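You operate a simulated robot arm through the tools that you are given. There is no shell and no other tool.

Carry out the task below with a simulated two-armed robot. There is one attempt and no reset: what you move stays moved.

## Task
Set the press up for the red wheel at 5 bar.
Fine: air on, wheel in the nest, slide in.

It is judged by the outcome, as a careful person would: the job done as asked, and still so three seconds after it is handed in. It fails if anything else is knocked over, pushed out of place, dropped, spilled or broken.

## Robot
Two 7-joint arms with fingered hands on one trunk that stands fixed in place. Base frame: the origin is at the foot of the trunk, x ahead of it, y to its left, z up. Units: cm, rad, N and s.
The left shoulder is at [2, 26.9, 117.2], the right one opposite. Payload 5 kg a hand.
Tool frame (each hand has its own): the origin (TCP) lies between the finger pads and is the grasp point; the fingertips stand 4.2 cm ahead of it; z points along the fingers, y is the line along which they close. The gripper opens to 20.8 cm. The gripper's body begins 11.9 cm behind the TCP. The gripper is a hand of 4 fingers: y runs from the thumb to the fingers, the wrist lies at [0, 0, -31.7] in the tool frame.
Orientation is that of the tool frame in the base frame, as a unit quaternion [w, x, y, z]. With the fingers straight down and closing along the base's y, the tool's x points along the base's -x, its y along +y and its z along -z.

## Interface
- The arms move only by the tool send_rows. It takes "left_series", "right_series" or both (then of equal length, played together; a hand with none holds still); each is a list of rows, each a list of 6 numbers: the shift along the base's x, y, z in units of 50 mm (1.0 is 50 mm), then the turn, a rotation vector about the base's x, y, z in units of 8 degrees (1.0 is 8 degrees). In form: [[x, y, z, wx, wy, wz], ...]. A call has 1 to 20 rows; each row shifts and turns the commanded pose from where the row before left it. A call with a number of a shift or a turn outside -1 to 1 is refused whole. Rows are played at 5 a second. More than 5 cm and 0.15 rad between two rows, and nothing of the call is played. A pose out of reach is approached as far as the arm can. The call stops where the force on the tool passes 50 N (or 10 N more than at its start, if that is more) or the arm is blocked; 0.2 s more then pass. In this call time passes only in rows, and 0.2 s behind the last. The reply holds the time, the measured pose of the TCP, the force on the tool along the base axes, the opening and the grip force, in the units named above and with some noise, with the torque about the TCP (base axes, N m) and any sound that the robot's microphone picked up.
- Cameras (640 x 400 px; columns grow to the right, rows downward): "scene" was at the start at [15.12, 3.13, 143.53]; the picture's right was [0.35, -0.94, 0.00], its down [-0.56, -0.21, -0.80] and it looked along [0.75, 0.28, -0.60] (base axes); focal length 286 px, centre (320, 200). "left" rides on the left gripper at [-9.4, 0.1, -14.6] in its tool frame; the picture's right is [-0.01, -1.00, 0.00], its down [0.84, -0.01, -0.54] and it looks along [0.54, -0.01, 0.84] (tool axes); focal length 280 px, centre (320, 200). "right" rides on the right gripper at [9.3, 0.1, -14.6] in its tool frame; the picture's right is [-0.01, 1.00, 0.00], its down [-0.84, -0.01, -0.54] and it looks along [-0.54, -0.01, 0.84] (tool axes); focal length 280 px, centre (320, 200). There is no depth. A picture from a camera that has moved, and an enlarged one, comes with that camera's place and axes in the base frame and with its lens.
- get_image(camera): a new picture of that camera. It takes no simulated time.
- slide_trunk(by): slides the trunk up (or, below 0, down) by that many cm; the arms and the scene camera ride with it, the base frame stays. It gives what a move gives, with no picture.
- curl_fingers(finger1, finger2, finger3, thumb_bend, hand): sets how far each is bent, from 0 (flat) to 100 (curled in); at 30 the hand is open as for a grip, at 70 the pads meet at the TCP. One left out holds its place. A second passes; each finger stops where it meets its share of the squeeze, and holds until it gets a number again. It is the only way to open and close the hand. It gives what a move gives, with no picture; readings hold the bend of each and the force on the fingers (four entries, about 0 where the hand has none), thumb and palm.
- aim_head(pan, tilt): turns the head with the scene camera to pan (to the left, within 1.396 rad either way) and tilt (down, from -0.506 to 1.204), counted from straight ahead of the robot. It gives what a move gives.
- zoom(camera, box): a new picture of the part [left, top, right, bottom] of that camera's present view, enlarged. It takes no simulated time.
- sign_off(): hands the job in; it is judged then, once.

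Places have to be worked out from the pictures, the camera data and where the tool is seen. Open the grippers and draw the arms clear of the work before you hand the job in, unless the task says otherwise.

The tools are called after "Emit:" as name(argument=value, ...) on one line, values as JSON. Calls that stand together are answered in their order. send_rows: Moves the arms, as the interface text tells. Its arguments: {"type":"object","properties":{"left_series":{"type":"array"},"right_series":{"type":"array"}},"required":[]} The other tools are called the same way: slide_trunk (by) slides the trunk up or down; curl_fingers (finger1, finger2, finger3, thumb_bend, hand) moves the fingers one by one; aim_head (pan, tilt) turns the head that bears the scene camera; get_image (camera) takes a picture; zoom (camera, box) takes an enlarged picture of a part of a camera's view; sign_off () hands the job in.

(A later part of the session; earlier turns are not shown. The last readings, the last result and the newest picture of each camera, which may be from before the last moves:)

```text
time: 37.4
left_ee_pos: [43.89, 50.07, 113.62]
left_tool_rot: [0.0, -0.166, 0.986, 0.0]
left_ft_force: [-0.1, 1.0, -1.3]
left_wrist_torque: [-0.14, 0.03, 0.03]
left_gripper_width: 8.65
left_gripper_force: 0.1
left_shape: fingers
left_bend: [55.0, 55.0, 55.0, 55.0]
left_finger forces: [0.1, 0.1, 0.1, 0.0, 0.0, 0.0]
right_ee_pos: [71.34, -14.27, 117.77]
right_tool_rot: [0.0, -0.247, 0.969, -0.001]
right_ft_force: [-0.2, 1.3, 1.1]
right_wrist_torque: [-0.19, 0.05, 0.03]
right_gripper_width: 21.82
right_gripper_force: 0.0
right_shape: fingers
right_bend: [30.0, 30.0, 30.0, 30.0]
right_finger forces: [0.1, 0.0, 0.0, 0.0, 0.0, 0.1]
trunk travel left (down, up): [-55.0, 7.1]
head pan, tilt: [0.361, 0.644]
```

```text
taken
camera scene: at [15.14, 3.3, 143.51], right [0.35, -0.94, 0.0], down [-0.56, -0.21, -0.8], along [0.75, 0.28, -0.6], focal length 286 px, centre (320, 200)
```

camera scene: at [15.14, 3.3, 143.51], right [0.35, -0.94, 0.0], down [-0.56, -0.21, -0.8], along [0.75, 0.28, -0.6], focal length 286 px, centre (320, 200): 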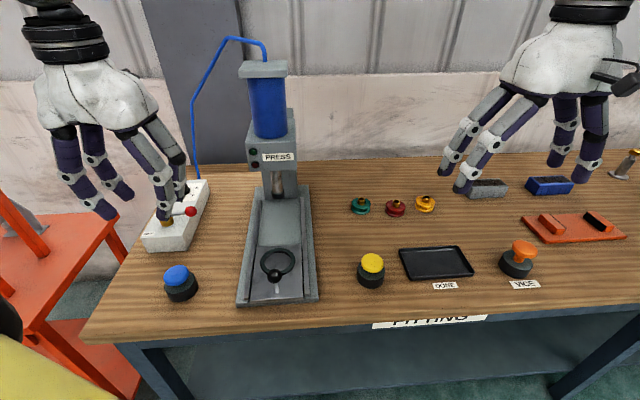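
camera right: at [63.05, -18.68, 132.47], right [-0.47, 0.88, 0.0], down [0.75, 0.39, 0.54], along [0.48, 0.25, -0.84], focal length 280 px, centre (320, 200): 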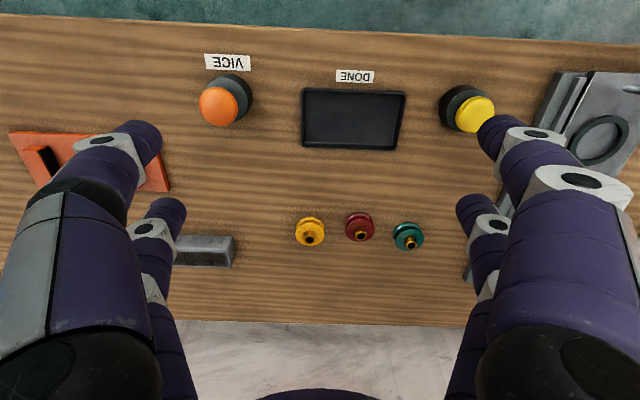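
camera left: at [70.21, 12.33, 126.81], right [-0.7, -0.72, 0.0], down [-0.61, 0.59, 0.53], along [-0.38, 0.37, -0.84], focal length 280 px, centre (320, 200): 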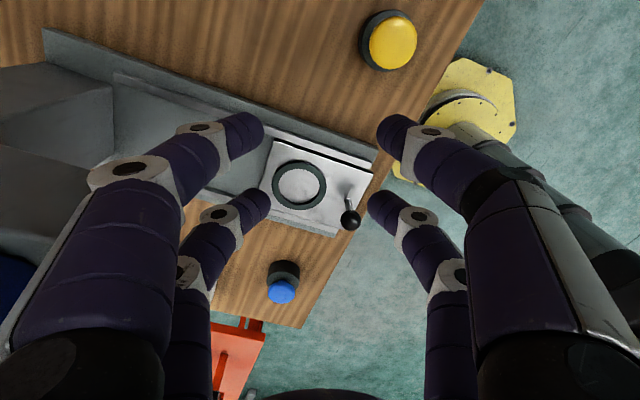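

The right camera confirms the red wheel's bush at about (92.1, 5.95, 88.2). I test the right arm's reach over it with the tool vertical, stopping about 12 cm above.

Emit:
send_rows(right_series=[[0.55, 0.55, -0.5, 0, 0, 0], [0.55, 0.55, -0.5, 0, 0, 0], [0.55, 0.55, -0.5, 0, 0, 0], [0.55, 0.55, -0.5, 0, 0, 0], [0.65, 0.6, -0.4, 0, 0, 0], [0.65, 0.6, -0.4, 0, 0, 0], [0.65, 0.6, -0.4, 0, 0, 0]])

Emit:
get_image(camera="right")

Emit:
get_image(camera="scene")

```text
time: 39.0
left_ee_pos: [43.95, 49.84, 113.74]
left_tool_rot: [-0.002, -0.166, 0.986, 0.0]
left_ft_force: [1.7, -1.2, 1.0]
left_wrist_torque: [0.14, 0.12, 0.0]
left_gripper_width: 8.63
left_gripper_force: 0.0
left_shape: fingers
left_bend: [55.0, 55.0, 55.0, 55.0]
left_finger forces: [0.1, 0.0, 0.0, 0.0, 0.1, 0.0]
right_ee_pos: [90.44, 4.03, 101.12]
right_tool_rot: [0.0, -0.246, 0.969, 0.001]
right_ft_force: [0.6, 1.0, -0.9]
right_wrist_torque: [-0.03, 0.11, -0.02]
right_gripper_width: 21.84
right_gripper_force: 0.0
right_shape: fingers
right_bend: [30.0, 30.0, 30.0, 30.0]
right_finger forces: [0.0, 0.0, 0.0, 0.0, 0.0, 0.0]
right hand out of reach, approached as far as the arm can: row 7
trunk travel left (down, up): [-55.0, 7.1]
head pan, tilt: [0.361, 0.644]
```

```text
taken
camera right: at [82.37, -0.38, 115.73], right [-0.46, 0.89, 0.0], down [0.75, 0.39, 0.54], along [0.48, 0.25, -0.84], focal length 280 px, centre (320, 200)
```

right: 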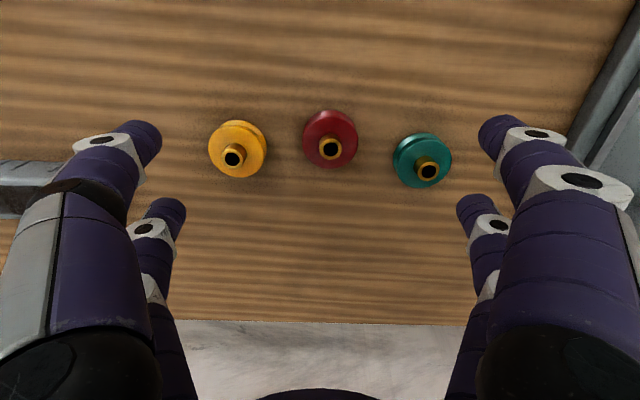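

```text
taken
camera scene: at [15.25, 3.06, 143.5], right [0.35, -0.94, 0.0], down [-0.56, -0.21, -0.8], along [0.75, 0.28, -0.6], focal length 286 px, centre (320, 200)
```

scene: 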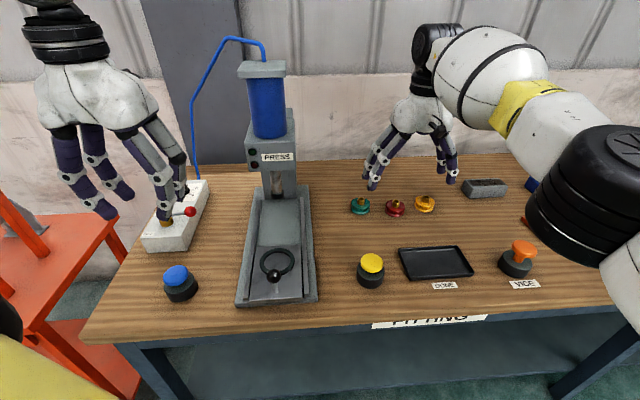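

The right arm reached (90.4, 4.0) vertically; at table height it falls only about 1 cm short of the wheel, so a small 5° tilt will do. I zoom to measure the wheels accurately.

Emit:
zoom(camera="right", box=[190, 90, 470, 200])

Emit:
zoom(camera="scene", box=[340, 180, 440, 242])

```text
2.29 times, centred on (330, 145) of right
camera zoom: at [82.37, -0.38, 115.73], right [-0.46, 0.89, 0.0], down [0.75, 0.39, 0.54], along [0.48, 0.25, -0.84], focal length 641 px, centre (297, 326)
```

zoom: 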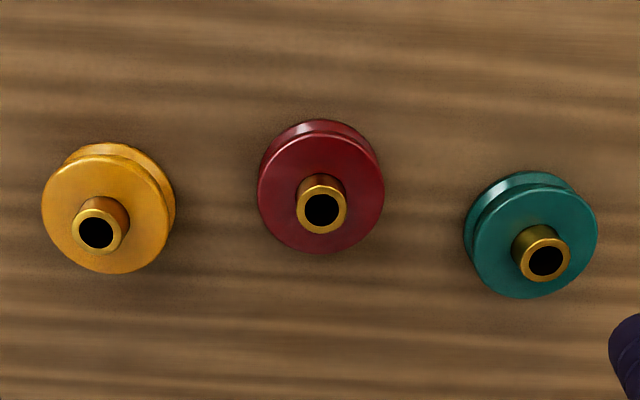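

```text
6.40 times, centred on (390, 211) of scene
camera zoom: at [15.25, 3.06, 143.5], right [0.35, -0.94, 0.0], down [-0.56, -0.21, -0.8], along [0.75, 0.28, -0.6], focal length 1829 px, centre (-128, 130)
```

zoom: 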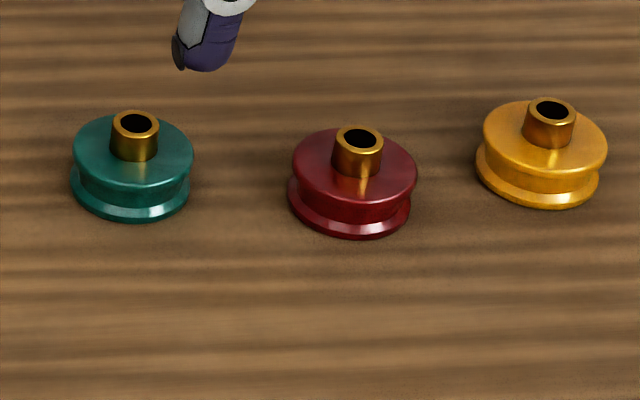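

Red wheel: centre (91.95, 5.87), top face z≈86.0, bush top z≈88.4, diameter ≈6.2; neighbours are ~11 cm away either side. I set the right fingers to a 7 cm opening, tilt 5° outward and move over it with tips still above the bush.

Emit:
curl_fingers(hand="right", finger1=58, finger2=58, finger3=58, thumb_bend=58)

Emit:
send_rows(right_series=[[0, 0, -0.2, 0.298, -0.549, 0], [0.25, 0.34, -0.6, 0, 0, 0]])

Emit:
get_image(camera="right")

Emit:
zoom(camera="scene", box=[320, 100, 480, 230])

```text
time: 40.0
left_ee_pos: [43.97, 49.85, 113.77]
left_tool_rot: [0.0, -0.165, 0.986, 0.001]
left_ft_force: [-0.3, 0.3, -0.3]
left_wrist_torque: [-0.03, -0.02, 0.02]
left_gripper_width: 8.66
left_gripper_force: 0.0
left_shape: fingers
left_bend: [55.0, 55.0, 55.0, 55.0]
left_finger forces: [0.0, 0.0, 0.1, 0.0, 0.0, 0.1]
right_ee_pos: [90.37, 4.25, 101.11]
right_tool_rot: [-0.001, -0.246, 0.969, 0.0]
right_ft_force: [-0.8, 0.7, 0.0]
right_wrist_torque: [-0.03, -0.01, 0.01]
right_gripper_width: 7.65
right_gripper_force: 0.1
right_shape: fingers
right_bend: [57.0, 57.0, 57.0, 57.0]
right_finger forces: [0.1, 0.0, 0.0, 0.0, 0.0, 0.1]
trunk travel left (down, up): [-55.0, 7.1]
head pan, tilt: [0.361, 0.644]
```

```text
time: 40.6
left_ee_pos: [43.82, 50.31, 113.46]
left_tool_rot: [-0.001, -0.166, 0.986, -0.002]
left_ft_force: [0.5, 1.8, -1.0]
left_wrist_torque: [-0.33, 0.03, -0.01]
left_gripper_width: 8.67
left_gripper_force: 0.1
left_shape: fingers
left_bend: [55.0, 55.0, 55.0, 55.0]
left_finger forces: [0.0, 0.0, 0.0, 0.0, 0.1, 0.0]
right_ee_pos: [91.68, 6.81, 96.85]
right_tool_rot: [0.042, -0.249, 0.967, 0.01]
right_ft_force: [-0.1, 4.2, -0.6]
right_wrist_torque: [-0.49, 0.01, 0.01]
right_gripper_width: 7.57
right_gripper_force: 0.1
right_shape: fingers
right_bend: [57.0, 57.0, 57.0, 57.0]
right_finger forces: [0.0, 0.1, 0.0, 0.1, 0.0, 0.1]
trunk travel left (down, up): [-55.0, 7.1]
head pan, tilt: [0.361, 0.644]
```

```text
taken
camera right: at [82.3, 1.77, 110.7], right [-0.47, 0.88, 0.0], down [0.7, 0.37, 0.61], along [0.54, 0.29, -0.79], focal length 280 px, centre (320, 200)
```

right: 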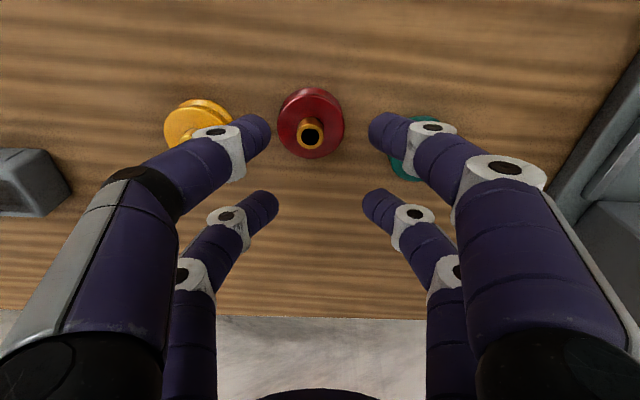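

```text
3.08 times, centred on (400, 165) of scene
camera zoom: at [15.19, 3.49, 143.48], right [0.36, -0.93, 0.0], down [-0.56, -0.22, -0.8], along [0.75, 0.28, -0.6], focal length 879 px, centre (74, 308)
```

zoom: 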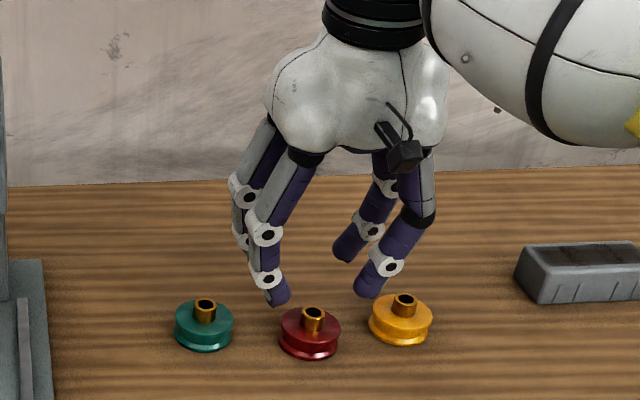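

The arm may still be settling (y reads 6.8). I send a zero move to read the steady pose before descending.

Emit:
send_rows(right_series=[[0, 0, 0, 0, 0, 0], [0, 0, 0, 0, 0, 0]])

Emit:
get_image(camera="right")

```text
time: 41.2
left_ee_pos: [43.98, 49.76, 113.79]
left_tool_rot: [0.001, -0.165, 0.986, 0.001]
left_ft_force: [-0.2, -0.5, 1.0]
left_wrist_torque: [0.13, 0.0, 0.01]
left_gripper_width: 8.65
left_gripper_force: 0.1
left_shape: fingers
left_bend: [55.0, 55.0, 55.0, 55.0]
left_finger forces: [0.0, 0.0, 0.1, 0.1, 0.0, 0.0]
right_ee_pos: [91.8, 5.77, 97.01]
right_tool_rot: [0.042, -0.245, 0.969, 0.011]
right_ft_force: [0.5, -2.0, 0.5]
right_wrist_torque: [0.23, 0.03, 0.02]
right_gripper_width: 7.58
right_gripper_force: 0.1
right_shape: fingers
right_bend: [57.0, 57.0, 57.0, 57.0]
right_finger forces: [0.1, 0.1, 0.0, 0.0, 0.0, 0.1]
trunk travel left (down, up): [-55.0, 7.1]
head pan, tilt: [0.361, 0.644]
```

```text
taken
camera right: at [82.41, 0.78, 110.84], right [-0.46, 0.89, 0.0], down [0.7, 0.37, 0.61], along [0.54, 0.28, -0.79], focal length 280 px, centre (320, 200)
```

right: 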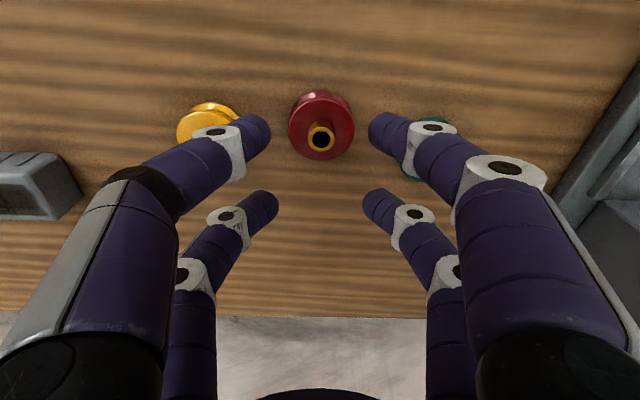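

Settled at (91.8, 5.8, 97.0), in line with the wheel. I descend slowly to about 8 mm short of... first to z≈91.5, then check.

Emit:
send_rows(right_series=[[-0.02, 0, -0.25, 0, 0, 0], [0, 0, -0.3, 0, 0, 0], [0, 0, -0.3, 0, 0, 0], [0, 0, -0.25, 0, 0, 0], [0, 0, 0, 0, 0, 0]])

Emit:
get_image(camera="right")

Emit:
zoom(camera="scene", box=[340, 150, 460, 230])

```text
time: 42.4
left_ee_pos: [43.81, 49.91, 113.73]
left_tool_rot: [0.0, -0.165, 0.986, 0.001]
left_ft_force: [-0.1, -1.1, -0.4]
left_wrist_torque: [0.01, 0.04, 0.01]
left_gripper_width: 8.64
left_gripper_force: 0.1
left_shape: fingers
left_bend: [55.0, 55.0, 55.0, 55.0]
left_finger forces: [0.0, 0.0, 0.0, 0.0, 0.1, 0.0]
right_ee_pos: [91.45, 5.86, 91.65]
right_tool_rot: [0.043, -0.246, 0.968, 0.011]
right_ft_force: [-0.1, -0.9, 0.8]
right_wrist_torque: [0.0, -0.01, -0.02]
right_gripper_width: 7.57
right_gripper_force: 0.0
right_shape: fingers
right_bend: [57.0, 57.0, 57.0, 57.0]
right_finger forces: [0.0, 0.0, 0.1, 0.0, 0.0, 0.1]
trunk travel left (down, up): [-55.0, 7.1]
head pan, tilt: [0.361, 0.644]
```

```text
taken
camera right: at [82.16, 0.96, 105.35], right [-0.47, 0.88, 0.0], down [0.7, 0.37, 0.61], along [0.54, 0.29, -0.79], focal length 280 px, centre (320, 200)
```

right: 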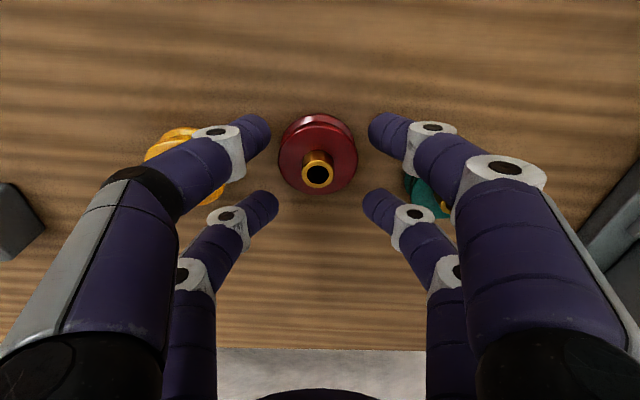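

```text
5.00 times, centred on (400, 190) of scene
camera zoom: at [15.13, 3.12, 143.53], right [0.35, -0.94, 0.0], down [-0.56, -0.21, -0.8], along [0.75, 0.28, -0.6], focal length 1429 px, centre (-80, 250)
```

zoom: 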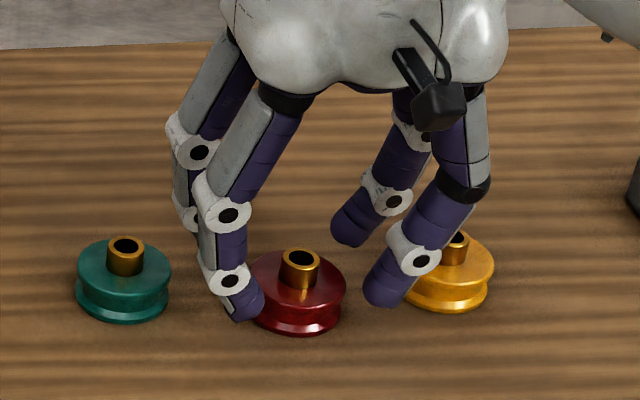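

Alignment is good (wheel lies within 2–3 mm of the hand's axis). I continue down to z≈89.3 with a small correction.

Emit:
send_rows(right_series=[[0.03, -0.01, -0.2, 0, 0, 0], [0.02, -0.01, -0.2, 0, 0, 0], [0, 0, -0.06, 0, 0, 0], [0, 0, 0, 0, 0, 0]])

Emit:
get_image(camera="right")

Emit:
zoom(camera="scene", box=[350, 170, 450, 230])

```text
time: 43.4
left_ee_pos: [43.79, 49.9, 113.74]
left_tool_rot: [0.0, -0.166, 0.986, -0.001]
left_ft_force: [0.3, -0.6, -0.6]
left_wrist_torque: [0.0, 0.02, 0.02]
left_gripper_width: 8.62
left_gripper_force: 0.1
left_shape: fingers
left_bend: [55.0, 55.0, 55.0, 55.0]
left_finger forces: [0.1, 0.1, 0.1, 0.1, 0.0, 0.0]
right_ee_pos: [91.76, 6.05, 89.52]
right_tool_rot: [0.042, -0.247, 0.968, 0.011]
right_ft_force: [-2.3, -0.5, 13.1]
right_wrist_torque: [-0.12, 0.58, 0.04]
right_gripper_width: 7.6
right_gripper_force: 6.7
right_shape: fingers
right_bend: [57.0, 57.0, 57.0, 57.0]
right_finger forces: [8.3, 0.1, 0.0, 0.1, 5.0, 0.0]
trunk travel left (down, up): [-55.0, 7.1]
head pan, tilt: [0.361, 0.644]
```

```text
taken
camera right: at [82.45, 0.95, 103.25], right [-0.47, 0.88, 0.0], down [0.7, 0.37, 0.61], along [0.54, 0.29, -0.79], focal length 280 px, centre (320, 200)
```

right: 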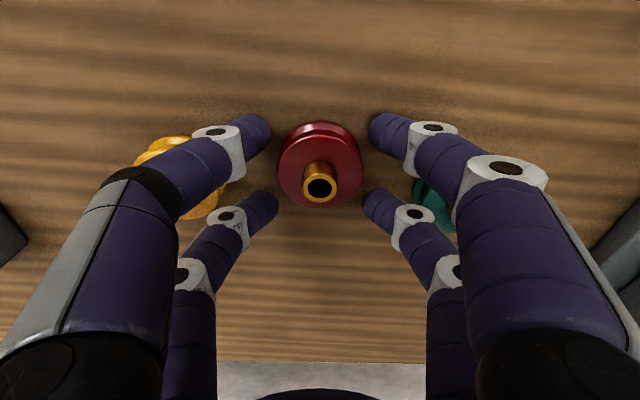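

```text
6.40 times, centred on (400, 200) of scene
camera zoom: at [15.03, 3.13, 143.55], right [0.35, -0.94, 0.0], down [-0.56, -0.21, -0.8], along [0.75, 0.28, -0.6], focal length 1829 px, centre (-192, 200)
```

zoom: 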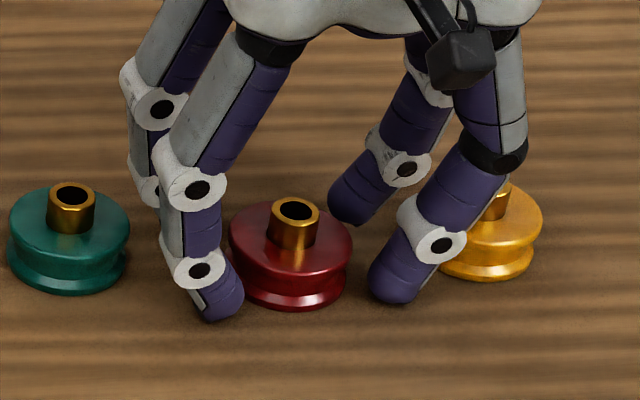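

The near fingertips touched the table at TCP z≈89.5 (13 N upward). I raise 6 mm so they clear the table, then close.

Emit:
send_rows(right_series=[[0, -0.02, 0.12, 0, 0, 0], [0, 0, 0, 0, 0, 0]])

```text
time: 44.0
left_ee_pos: [43.92, 49.82, 113.65]
left_tool_rot: [-0.001, -0.164, 0.986, -0.001]
left_ft_force: [0.3, -1.3, 0.3]
left_wrist_torque: [-0.04, 0.04, -0.01]
left_gripper_width: 8.64
left_gripper_force: 0.0
left_shape: fingers
left_bend: [55.0, 55.0, 55.0, 55.0]
left_finger forces: [0.0, 0.0, 0.0, 0.1, 0.0, 0.0]
right_ee_pos: [91.85, 5.75, 89.79]
right_tool_rot: [0.042, -0.247, 0.968, 0.011]
right_ft_force: [0.5, 0.3, -0.5]
right_wrist_torque: [-0.02, 0.0, -0.02]
right_gripper_width: 7.6
right_gripper_force: 0.1
right_shape: fingers
right_bend: [57.0, 57.0, 57.0, 57.0]
right_finger forces: [0.0, 0.0, 0.0, 0.0, 0.0, 0.0]
trunk travel left (down, up): [-55.0, 7.1]
head pan, tilt: [0.361, 0.644]
```

Clear of the table. I lift another 1.5 mm and begin closing all four fingers evenly.

Emit:
send_rows(right_series=[[0, 0, 0.03, 0, 0, 0]])

Emit:
curl_fingers(hand="right", finger1=62, finger2=62, finger3=62, thumb_bend=62)

Emit:
get_image(camera="right")

Emit:
zoom(camera="scene", box=[350, 170, 450, 230])

```text
time: 44.4
left_ee_pos: [43.9, 49.84, 113.71]
left_tool_rot: [0.001, -0.165, 0.986, 0.0]
left_ft_force: [0.1, 0.3, -0.5]
left_wrist_torque: [-0.02, 0.0, 0.01]
left_gripper_width: 8.63
left_gripper_force: 0.1
left_shape: fingers
left_bend: [55.0, 55.0, 55.0, 55.0]
left_finger forces: [0.0, 0.1, 0.1, 0.0, 0.1, 0.1]
right_ee_pos: [91.9, 5.8, 90.13]
right_tool_rot: [0.043, -0.246, 0.968, 0.011]
right_ft_force: [0.1, -0.2, 0.1]
right_wrist_torque: [-0.03, -0.04, 0.0]
right_gripper_width: 7.56
right_gripper_force: 0.1
right_shape: fingers
right_bend: [57.0, 57.0, 57.0, 57.0]
right_finger forces: [0.1, 0.0, 0.0, 0.0, 0.1, 0.0]
trunk travel left (down, up): [-55.0, 7.1]
head pan, tilt: [0.361, 0.644]
```

```text
time: 45.4
left_ee_pos: [43.99, 49.95, 113.67]
left_tool_rot: [0.0, -0.165, 0.986, 0.0]
left_ft_force: [0.2, -0.6, 0.1]
left_wrist_torque: [0.03, -0.03, 0.02]
left_gripper_width: 8.65
left_gripper_force: 0.0
left_shape: fingers
left_bend: [55.0, 55.0, 55.0, 55.0]
left_finger forces: [0.1, 0.0, 0.1, 0.1, 0.1, 0.0]
right_ee_pos: [91.76, 5.89, 90.03]
right_tool_rot: [0.042, -0.247, 0.968, 0.011]
right_ft_force: [-1.4, 0.4, 0.5]
right_wrist_torque: [0.01, -0.02, -0.01]
right_gripper_width: 5.18
right_gripper_force: 0.6
right_shape: fingers
right_bend: [61.0, 62.0, 62.0, 62.0]
right_finger forces: [0.6, 0.0, 0.1, 0.0, 0.1, 0.0]
trunk travel left (down, up): [-55.0, 7.1]
head pan, tilt: [0.361, 0.644]
```

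```text
taken
camera right: at [82.5, 0.84, 103.84], right [-0.47, 0.88, 0.0], down [0.7, 0.37, 0.61], along [0.54, 0.28, -0.79], focal length 280 px, centre (320, 200)
```

right: 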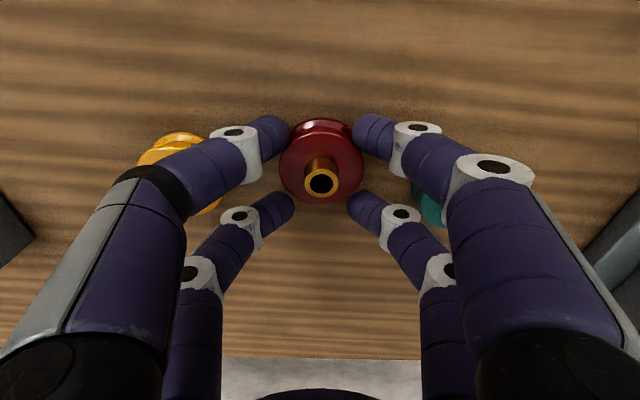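

```text
6.40 times, centred on (400, 200) of scene
camera zoom: at [15.12, 3.14, 143.53], right [0.35, -0.94, 0.0], down [-0.56, -0.21, -0.8], along [0.75, 0.28, -0.6], focal length 1829 px, centre (-192, 200)
```

zoom: 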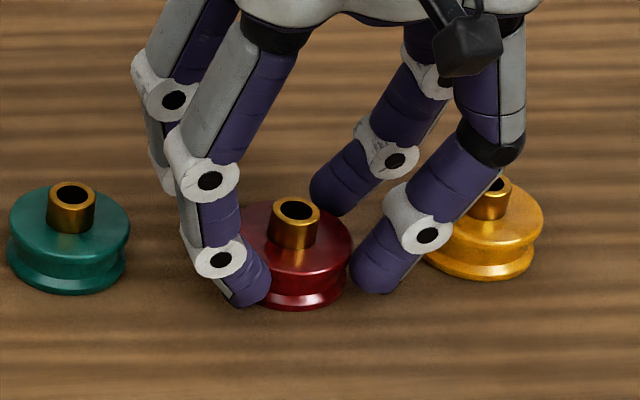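

Finger1 just touched; the four tips surround the wheel. I close further to grip.

Emit:
curl_fingers(hand="right", finger1=72, finger2=72, finger3=72, thumb_bend=72)

Emit:
get_image(camera="right")

Emit:
zoom(camera="scene", box=[350, 170, 450, 230])

```text
time: 46.4
left_ee_pos: [43.91, 49.94, 113.69]
left_tool_rot: [0.0, -0.165, 0.986, 0.0]
left_ft_force: [-0.3, 0.2, -0.2]
left_wrist_torque: [0.02, 0.02, -0.01]
left_gripper_width: 8.63
left_gripper_force: 0.0
left_shape: fingers
left_bend: [55.0, 55.0, 55.0, 55.0]
left_finger forces: [0.0, 0.1, 0.1, 0.0, 0.1, 0.0]
right_ee_pos: [91.77, 5.74, 89.99]
right_tool_rot: [0.042, -0.247, 0.968, 0.011]
right_ft_force: [1.2, -1.5, 0.7]
right_wrist_torque: [0.02, -0.02, -0.04]
right_gripper_width: 4.39
right_gripper_force: 22.1
right_shape: fingers
right_bend: [62.0, 64.0, 66.0, 67.0]
right_finger forces: [9.1, 11.2, 7.1, 0.0, 17.2, 0.0]
trunk travel left (down, up): [-55.0, 7.1]
head pan, tilt: [0.361, 0.644]
```

```text
taken
camera right: at [82.52, 0.81, 103.83], right [-0.47, 0.89, 0.0], down [0.7, 0.37, 0.61], along [0.54, 0.28, -0.79], focal length 280 px, centre (320, 200)
```

right: 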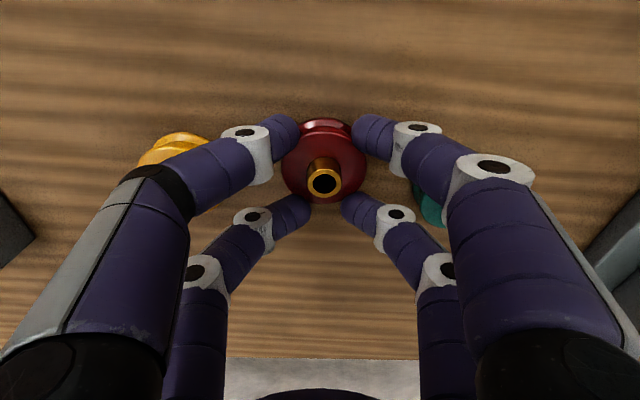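

```text
6.40 times, centred on (400, 200) of scene
camera zoom: at [15.14, 3.12, 143.53], right [0.35, -0.94, 0.0], down [-0.56, -0.21, -0.8], along [0.75, 0.28, -0.6], focal length 1829 px, centre (-192, 200)
```

zoom: 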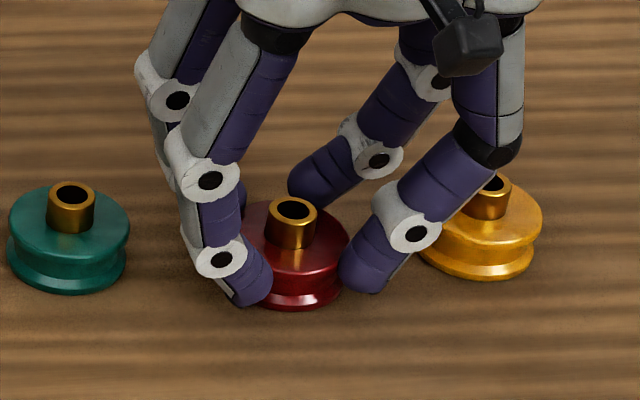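

Firm four-point grip (9, 11, 7, 17 N). I lift straight up slowly and check that the wheel comes level.

Emit:
send_rows(right_series=[[0, 0, 0.2, 0, 0, 0], [0, 0, 0.3, 0, 0, 0], [0, 0, 0.3, 0, 0, 0], [0, 0, 0, 0, 0, 0]])

Emit:
get_image(camera="right")

Emit:
zoom(camera="scene", box=[350, 150, 450, 220])

```text
time: 47.4
left_ee_pos: [43.91, 49.9, 113.64]
left_tool_rot: [0.0, -0.165, 0.986, 0.0]
left_ft_force: [0.7, 0.4, -0.7]
left_wrist_torque: [-0.02, 0.03, 0.04]
left_gripper_width: 8.61
left_gripper_force: 0.1
left_shape: fingers
left_bend: [55.0, 55.0, 55.0, 55.0]
left_finger forces: [0.0, 0.1, 0.1, 0.0, 0.0, 0.0]
right_ee_pos: [91.98, 5.71, 94.02]
right_tool_rot: [0.042, -0.247, 0.968, 0.012]
right_ft_force: [0.6, -0.2, -5.1]
right_wrist_torque: [0.03, 0.01, 0.02]
right_gripper_width: 4.29
right_gripper_force: 23.9
right_shape: fingers
right_bend: [61.0, 66.0, 71.0, 68.0]
right_finger forces: [12.9, 14.0, 5.7, 0.1, 15.4, 0.0]
trunk travel left (down, up): [-55.0, 7.1]
head pan, tilt: [0.361, 0.644]
```

```text
taken
camera right: at [82.58, 0.81, 107.79], right [-0.47, 0.88, 0.0], down [0.7, 0.37, 0.61], along [0.54, 0.28, -0.79], focal length 280 px, centre (320, 200)
```

right: 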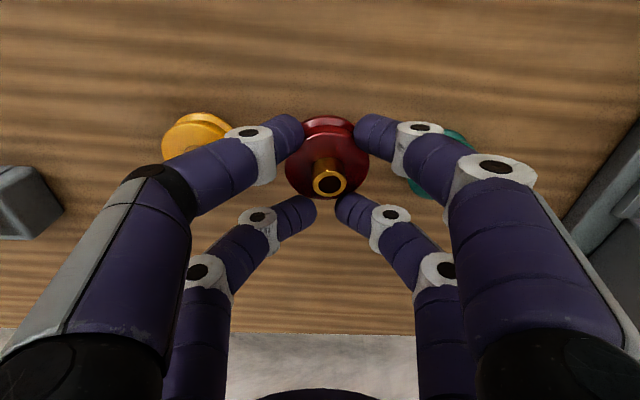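

```text
5.71 times, centred on (400, 185) of scene
camera zoom: at [15.19, 3.14, 143.51], right [0.35, -0.94, 0.0], down [-0.56, -0.21, -0.8], along [0.75, 0.28, -0.6], focal length 1633 px, centre (-137, 286)
```

zoom: 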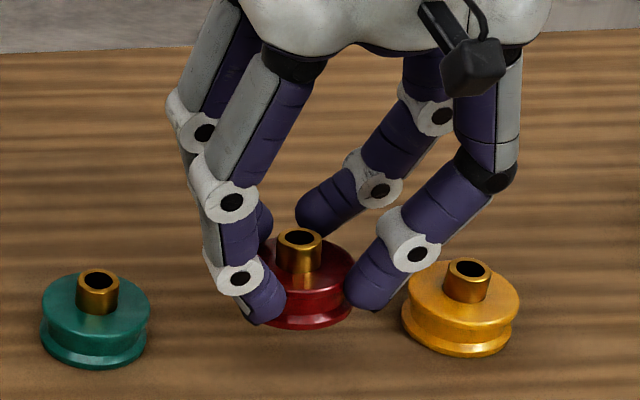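

The wheel is off the table (about 0.5 kg). The far fingers closed a bit more, so I zoom to check that the wheel sits level and secure.

Emit:
zoom(camera="right", box=[240, 90, 420, 230])

Emit:
zoom(camera="scene", box=[380, 175, 425, 212])

```text
2.86 times, centred on (330, 160) of right
camera zoom: at [82.58, 0.81, 107.79], right [-0.47, 0.88, 0.0], down [0.7, 0.37, 0.61], along [0.54, 0.28, -0.79], focal length 801 px, centre (291, 314)
```

zoom: 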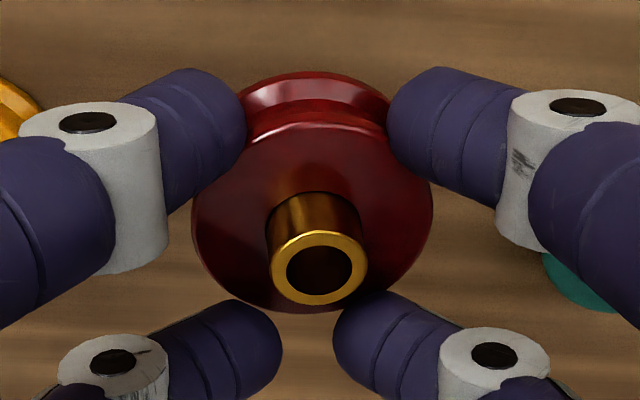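

```text
10.81 times, centred on (402, 194) of scene
camera zoom: at [15.19, 3.14, 143.51], right [0.35, -0.94, 0.0], down [-0.56, -0.21, -0.8], along [0.75, 0.28, -0.6], focal length 3090 px, centre (-572, 270)
```

zoom: 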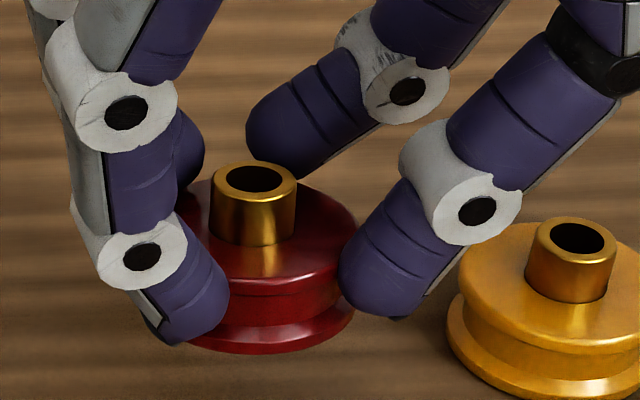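

The wheel hangs level within a few degrees. I move the left hand further aside, raise the wheel, and carry it gently back toward the press front, checking reach.

Emit:
send_rows(left_series=[[-0.3, 0.4, 0.1, 0, 0, 0], [-0.3, 0.4, 0.1, 0, 0, 0], [-0.3, 0.4, 0.1, 0, 0, 0], [-0.3, 0.4, 0.1, 0, 0, 0], [-0.2, 0.4, 0.1, 0, 0, 0], [0, 0, 0, 0, 0, 0]], right_series=[[0, 0, 0.3, 0, 0, 0], [0, 0, 0.45, 0, 0, 0], [-0.1, 0, 0.45, 0, 0, 0], [-0.3, 0.05, 0.4, 0, 0, 0], [-0.4, 0.1, 0.3, 0, 0, 0], [-0.4, 0.1, 0, 0, 0, 0]])

Emit:
send_rows(right_series=[[-0.5, 0.1, 0, 0, 0, 0], [-0.6, 0.15, 0, 0, 0, 0], [-0.6, 0.15, 0, 0, 0, 0], [-0.6, 0.2, 0, 0, 0, 0], [-0.6, 0.2, 0, 0, 0, 0], [-0.6, 0.3, 0, 0, 0, 0], [-0.4, 0.3, 0, 0, 0, 0], [-0.2, 0.2, 0, 0, 0, 0], [0, 0, 0, 0, 0, 0]])

Emit:
get_image(camera="right")

Emit:
get_image(camera="scene")

```text
time: 48.8
left_ee_pos: [37.08, 59.82, 116.07]
left_tool_rot: [0.0, -0.164, 0.986, 0.0]
left_ft_force: [0.5, -1.0, -0.8]
left_wrist_torque: [0.02, 0.03, -0.01]
left_gripper_width: 8.59
left_gripper_force: 0.0
left_shape: fingers
left_bend: [55.0, 55.0, 55.0, 55.0]
left_finger forces: [0.0, 0.0, 0.0, 0.0, 0.0, 0.1]
right_ee_pos: [85.84, 6.83, 103.6]
right_tool_rot: [0.042, -0.246, 0.968, 0.011]
right_ft_force: [-0.2, -1.4, -4.6]
right_wrist_torque: [0.11, 0.0, -0.01]
right_gripper_width: 4.24
right_gripper_force: 23.4
right_shape: fingers
right_bend: [61.0, 66.0, 71.0, 68.0]
right_finger forces: [12.9, 13.2, 5.8, 0.1, 15.2, 0.0]
trunk travel left (down, up): [-55.0, 7.1]
head pan, tilt: [0.361, 0.644]
```

```text
time: 50.8
left_ee_pos: [36.97, 59.91, 116.08]
left_tool_rot: [0.001, -0.165, 0.986, 0.0]
left_ft_force: [-0.7, -0.4, -0.6]
left_wrist_torque: [0.0, 0.0, -0.01]
left_gripper_width: 8.63
left_gripper_force: 0.2
left_shape: fingers
left_bend: [55.0, 55.0, 55.0, 55.0]
left_finger forces: [0.0, 0.0, 0.0, 0.1, 0.0, 0.0]
right_ee_pos: [65.25, 14.9, 103.48]
right_tool_rot: [0.042, -0.246, 0.968, 0.01]
right_ft_force: [-0.1, 0.3, -5.4]
right_wrist_torque: [-0.03, 0.0, -0.02]
right_gripper_width: 4.27
right_gripper_force: 23.5
right_shape: fingers
right_bend: [61.0, 66.0, 71.0, 68.0]
right_finger forces: [13.1, 12.5, 5.9, 0.0, 14.8, 0.0]
trunk travel left (down, up): [-55.0, 7.1]
head pan, tilt: [0.361, 0.644]
```

```text
taken
camera right: at [55.97, 9.89, 117.29], right [-0.47, 0.89, 0.0], down [0.7, 0.37, 0.61], along [0.54, 0.28, -0.79], focal length 280 px, centre (320, 200)
```

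right: 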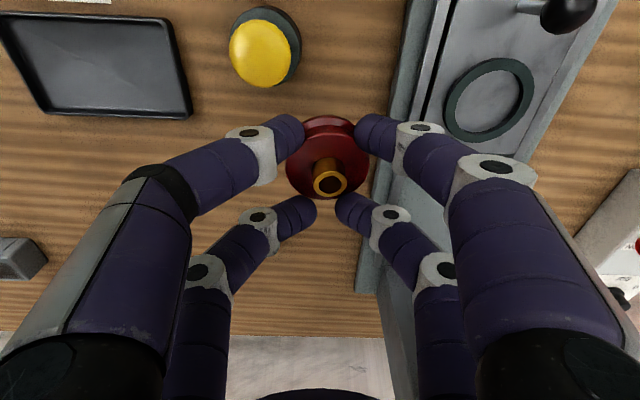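

```text
taken
camera scene: at [15.16, 3.13, 143.52], right [0.35, -0.94, 0.0], down [-0.56, -0.21, -0.8], along [0.75, 0.28, -0.6], focal length 286 px, centre (320, 200)
```

scene: 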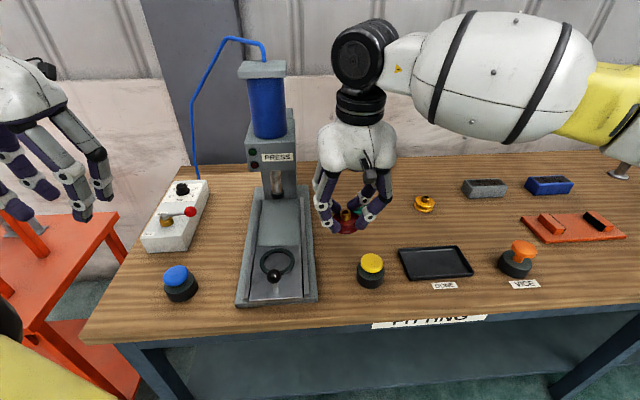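

The grip is steady and the nest is in view. I continue toward the nest, still at z≈103, to check reach there.

Emit:
send_rows(right_series=[[-0.3, 0.45, 0, 0, 0, 0], [-0.35, 0.55, 0, 0, 0, 0], [-0.35, 0.55, 0, 0, 0, 0], [-0.35, 0.55, 0, 0, 0, 0], [-0.2, 0.4, 0, 0, 0, 0], [0, 0, 0, 0, 0, 0], [0, 0, 0, 0, 0, 0]])

Emit:
get_image(camera="right")

Emit:
get_image(camera="scene")

```text
time: 52.4
left_ee_pos: [37.09, 59.96, 115.93]
left_tool_rot: [-0.001, -0.165, 0.986, 0.0]
left_ft_force: [-0.3, -0.9, 0.0]
left_wrist_torque: [-0.01, -0.03, -0.02]
left_gripper_width: 8.65
left_gripper_force: 0.1
left_shape: fingers
left_bend: [55.0, 55.0, 55.0, 55.0]
left_finger forces: [0.0, 0.0, 0.0, 0.0, 0.0, 0.0]
right_ee_pos: [57.48, 27.54, 103.46]
right_tool_rot: [0.043, -0.246, 0.968, 0.01]
right_ft_force: [-0.1, -0.3, -5.7]
right_wrist_torque: [-0.04, -0.05, -0.02]
right_gripper_width: 4.24
right_gripper_force: 23.3
right_shape: fingers
right_bend: [61.0, 66.0, 71.0, 68.0]
right_finger forces: [13.1, 12.6, 5.8, 0.1, 14.9, 0.0]
trunk travel left (down, up): [-55.0, 7.1]
head pan, tilt: [0.361, 0.644]
```

```text
taken
camera right: at [48.18, 22.55, 117.3], right [-0.47, 0.88, 0.0], down [0.7, 0.37, 0.61], along [0.54, 0.28, -0.79], focal length 280 px, centre (320, 200)
```

right: 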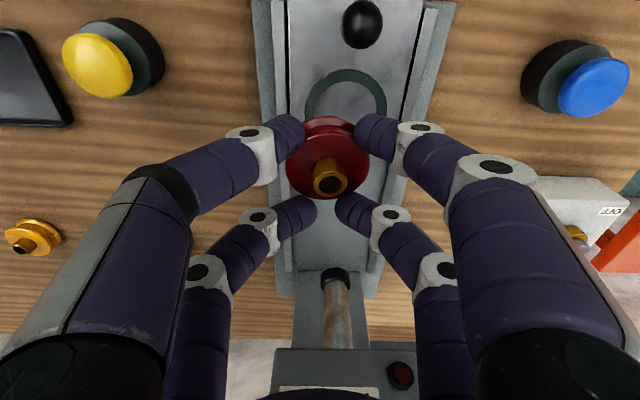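

```text
taken
camera scene: at [15.14, 3.18, 143.52], right [0.35, -0.94, 0.0], down [-0.56, -0.21, -0.8], along [0.75, 0.28, -0.6], focal length 286 px, centre (320, 200)
```

scene: 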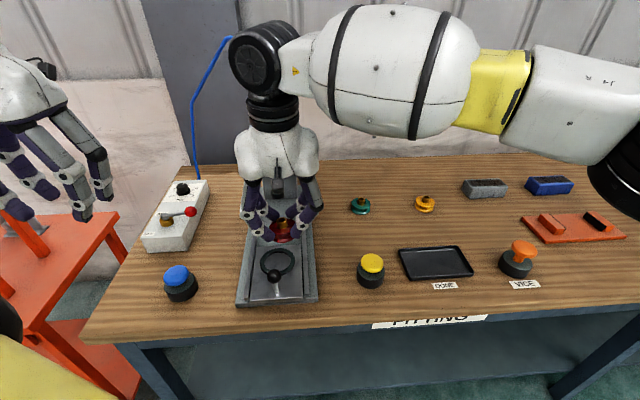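

The right arm reaches over the nest with the grip unchanged. I zoom both cameras to measure wheel and nest centres precisely.

Emit:
zoom(camera="right", box=[240, 0, 440, 220])

Emit:
zoom(camera="scene", box=[225, 200, 335, 310])

Emit:
zoom(camera="left", box=[320, 0, 640, 200])

```text
1.82 times, centred on (340, 110) of right
camera zoom: at [48.18, 22.55, 117.3], right [-0.47, 0.88, 0.0], down [0.7, 0.37, 0.61], along [0.54, 0.28, -0.79], focal length 510 px, centre (284, 364)
```

zoom: 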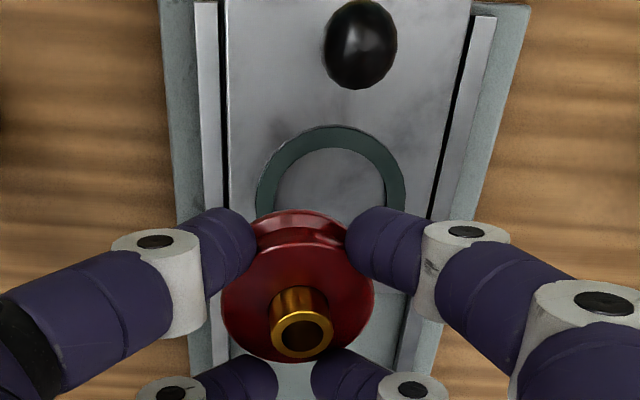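

```text
3.64 times, centred on (280, 255) of scene
camera zoom: at [15.14, 3.18, 143.52], right [0.35, -0.94, 0.0], down [-0.56, -0.21, -0.8], along [0.75, 0.28, -0.6], focal length 1039 px, centre (466, 0)
```

zoom: 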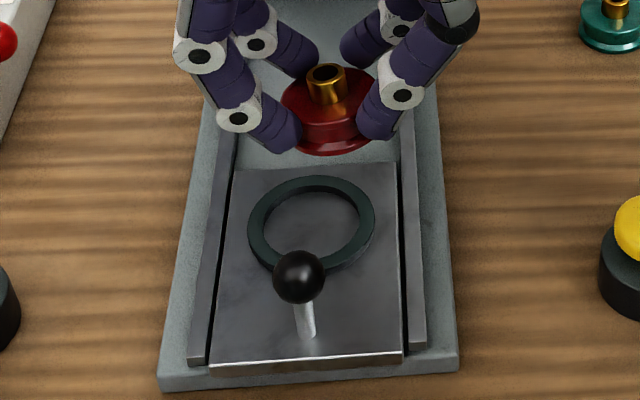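

```text
2.00 times, centred on (480, 100) of left
camera zoom: at [45.78, 63.08, 130.58], right [0.34, -0.94, 0.0], down [-0.79, -0.29, 0.54], along [-0.51, -0.18, -0.84], focal length 561 px, centre (0, 400)
```

zoom: 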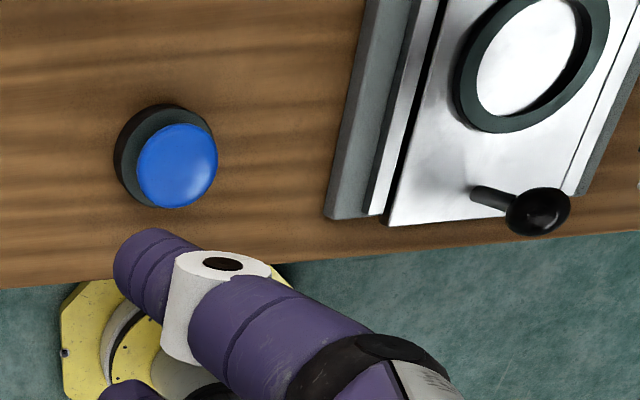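

Estimated: wheel centre (57.4, 28.1), nest centre (56.5, 30.2), ring top z≈88. I shift over the nest and descend so the wheel's underside is about 3 cm above the ring.

Emit:
send_rows(right_series=[[-0.06, 0.15, 0, 0, 0, 0], [-0.06, 0.15, -0.2, 0, 0, 0], [-0.04, 0.13, -0.3, 0, 0, 0], [0, 0, -0.4, 0, 0, 0], [0, 0, -0.3, 0, 0, 0], [0, 0, 0, 0, 0, 0], [0, 0, 0, 0, 0, 0]])

Emit:
zoom(camera="right", box=[240, 40, 440, 230])

Emit:
zoom(camera="scene", box=[225, 200, 335, 310])

Emit:
get_image(camera="left")

```text
time: 54.0
left_ee_pos: [37.01, 59.84, 116.02]
left_tool_rot: [0.0, -0.165, 0.986, 0.0]
left_ft_force: [-0.6, 0.0, 0.0]
left_wrist_torque: [-0.02, 0.0, 0.02]
left_gripper_width: 8.63
left_gripper_force: 0.0
left_shape: fingers
left_bend: [55.0, 55.0, 55.0, 55.0]
left_finger forces: [0.1, 0.1, 0.0, 0.0, 0.0, 0.1]
right_ee_pos: [56.82, 29.73, 97.53]
right_tool_rot: [0.042, -0.247, 0.968, 0.01]
right_ft_force: [-0.3, 1.7, -6.1]
right_wrist_torque: [-0.03, 0.0, 0.02]
right_gripper_width: 4.23
right_gripper_force: 23.2
right_shape: fingers
right_bend: [61.0, 66.0, 71.0, 68.0]
right_finger forces: [13.2, 12.8, 5.9, 0.0, 15.0, 0.0]
trunk travel left (down, up): [-55.0, 7.1]
head pan, tilt: [0.361, 0.644]
```

```text
2.11 times, centred on (340, 135) of right
camera zoom: at [47.44, 24.72, 111.25], right [-0.47, 0.88, 0.0], down [0.7, 0.37, 0.61], along [0.54, 0.28, -0.79], focal length 590 px, centre (278, 337)
```

zoom: 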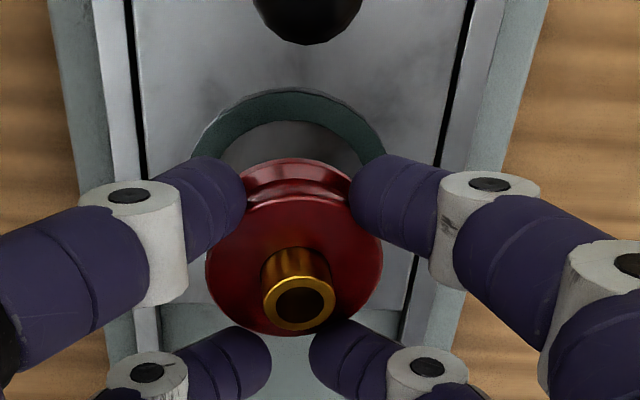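

```text
3.64 times, centred on (280, 255) of scene
camera zoom: at [15.15, 3.16, 143.52], right [0.35, -0.94, 0.0], down [-0.56, -0.21, -0.8], along [0.75, 0.28, -0.6], focal length 1039 px, centre (466, 0)
```

zoom: 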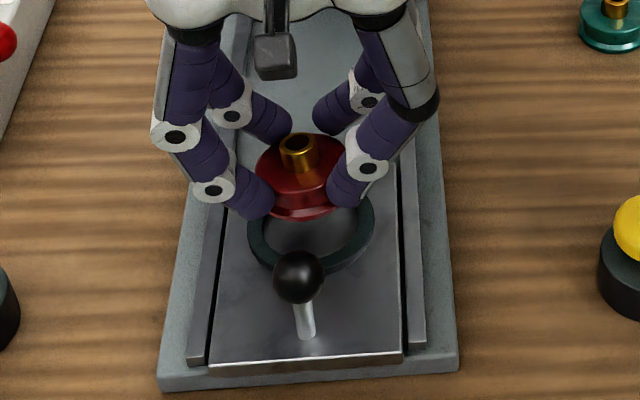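

```text
taken
camera left: at [45.8, 63.06, 130.59], right [0.34, -0.94, 0.0], down [-0.79, -0.29, 0.54], along [-0.51, -0.18, -0.84], focal length 280 px, centre (320, 200)
```

left: 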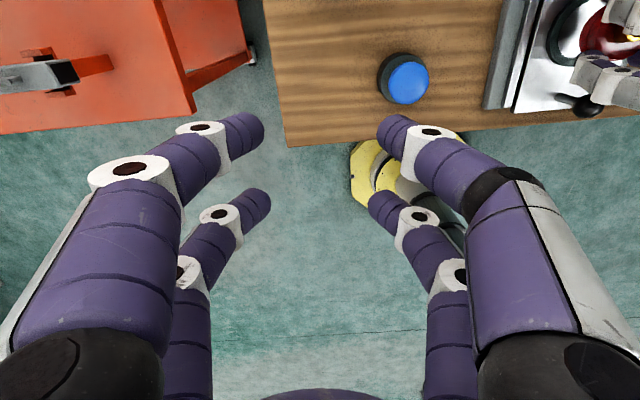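

The wheel hangs nearly over the nest. For a side view of the fore-aft alignment, I turn the left hand so its camera looks across at the nest from the left.

Emit:
send_rows(left_series=[[0.2, 0.1, 0.05, 0, 0, 1], [0.3, 0.1, 0.05, 0, 0, 1], [0.3, 0.1, 0.05, 0, 0, 1], [0.3, 0.1, 0.05, 0, 0, 1], [0.3, 0.1, 0.05, 0, 0, 1], [0.3, 0.1, 0.05, 0, 0, 1], [0.3, 0.1, 0.05, 0, 0, 1], [0.2, 0.1, 0.05, 0, 0, 1], [0.1, 0.1, 0, 0, 0, 1], [0.1, 0.1, 0, 0, 0, 1], [0, 0, 0, 0, 0, 1], [0, 0, 0, 0, 0, 0]])

Emit:
get_image(camera="left")

```text
time: 56.6
left_ee_pos: [48.91, 64.91, 118.11]
left_tool_rot: [0.001, 0.804, -0.594, 0.0]
left_ft_force: [0.4, 0.2, -0.7]
left_wrist_torque: [-0.02, -0.03, -0.01]
left_gripper_width: 8.66
left_gripper_force: 0.1
left_shape: fingers
left_bend: [55.0, 55.0, 55.0, 55.0]
left_finger forces: [0.0, 0.1, 0.0, 0.1, 0.0, 0.0]
right_ee_pos: [56.8, 29.78, 97.63]
right_tool_rot: [0.042, -0.246, 0.968, 0.011]
right_ft_force: [1.1, -0.4, -4.8]
right_wrist_torque: [-0.06, -0.02, 0.01]
right_gripper_width: 4.25
right_gripper_force: 23.3
right_shape: fingers
right_bend: [61.0, 66.0, 71.0, 68.0]
right_finger forces: [13.2, 12.7, 6.0, 0.0, 15.0, 0.0]
trunk travel left (down, up): [-55.0, 7.1]
head pan, tilt: [0.361, 0.644]
```

```text
taken
camera left: at [45.99, 73.82, 132.63], right [0.95, 0.31, 0.0], down [0.26, -0.8, 0.54], along [0.17, -0.51, -0.84], focal length 280 px, centre (320, 200)
```

left: 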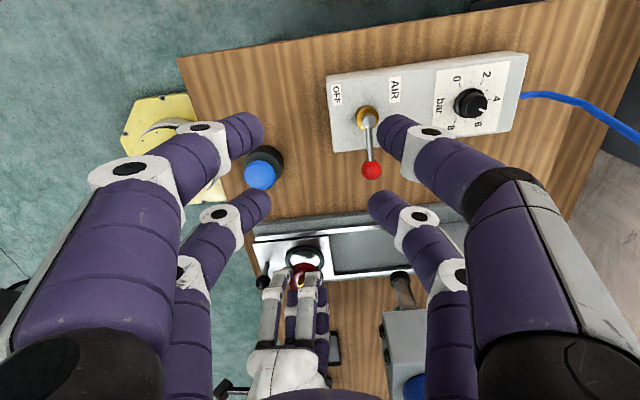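

The left camera now sees the nest and wheel from the side; I zoom in.

Emit:
zoom(camera="left", box=[245, 225, 365, 300])

```text
5.33 times, centred on (305, 262) of left
camera zoom: at [45.99, 73.82, 132.63], right [0.95, 0.31, 0.0], down [0.26, -0.8, 0.54], along [0.17, -0.51, -0.84], focal length 1495 px, centre (400, -133)
```

zoom: 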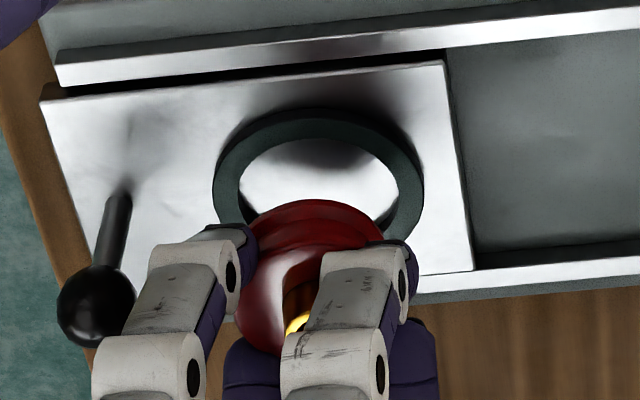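

I zoom tighter from the left to compare wheel and ring outlines.

Emit:
zoom(camera="left", box=[280, 240, 330, 290])

Emit:
zoom(camera="scene", box=[250, 225, 315, 285])

```text
8.00 times, centred on (305, 265) of left
camera zoom: at [45.99, 73.82, 132.63], right [0.95, 0.31, 0.0], down [0.26, -0.8, 0.54], along [0.17, -0.51, -0.84], focal length 2243 px, centre (440, -320)
```

zoom: 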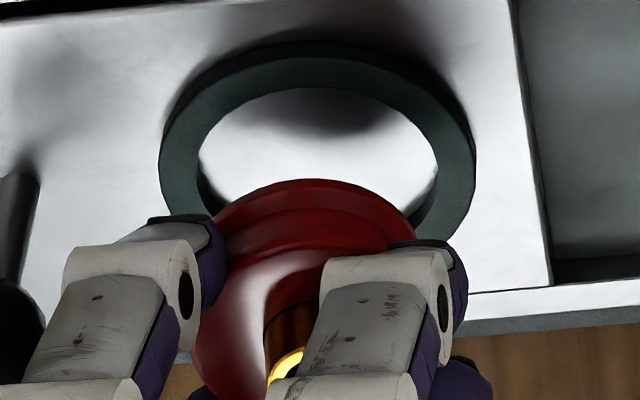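

```text
6.67 times, centred on (282, 255) of scene
camera zoom: at [15.16, 3.17, 143.52], right [0.35, -0.94, 0.0], down [-0.56, -0.21, -0.8], along [0.75, 0.28, -0.6], focal length 1905 px, centre (570, -167)
```

zoom: 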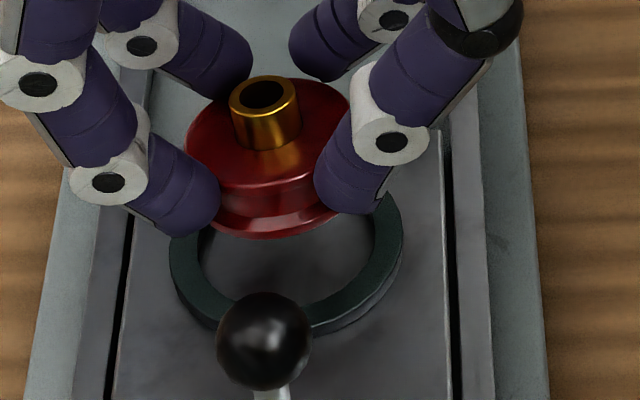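

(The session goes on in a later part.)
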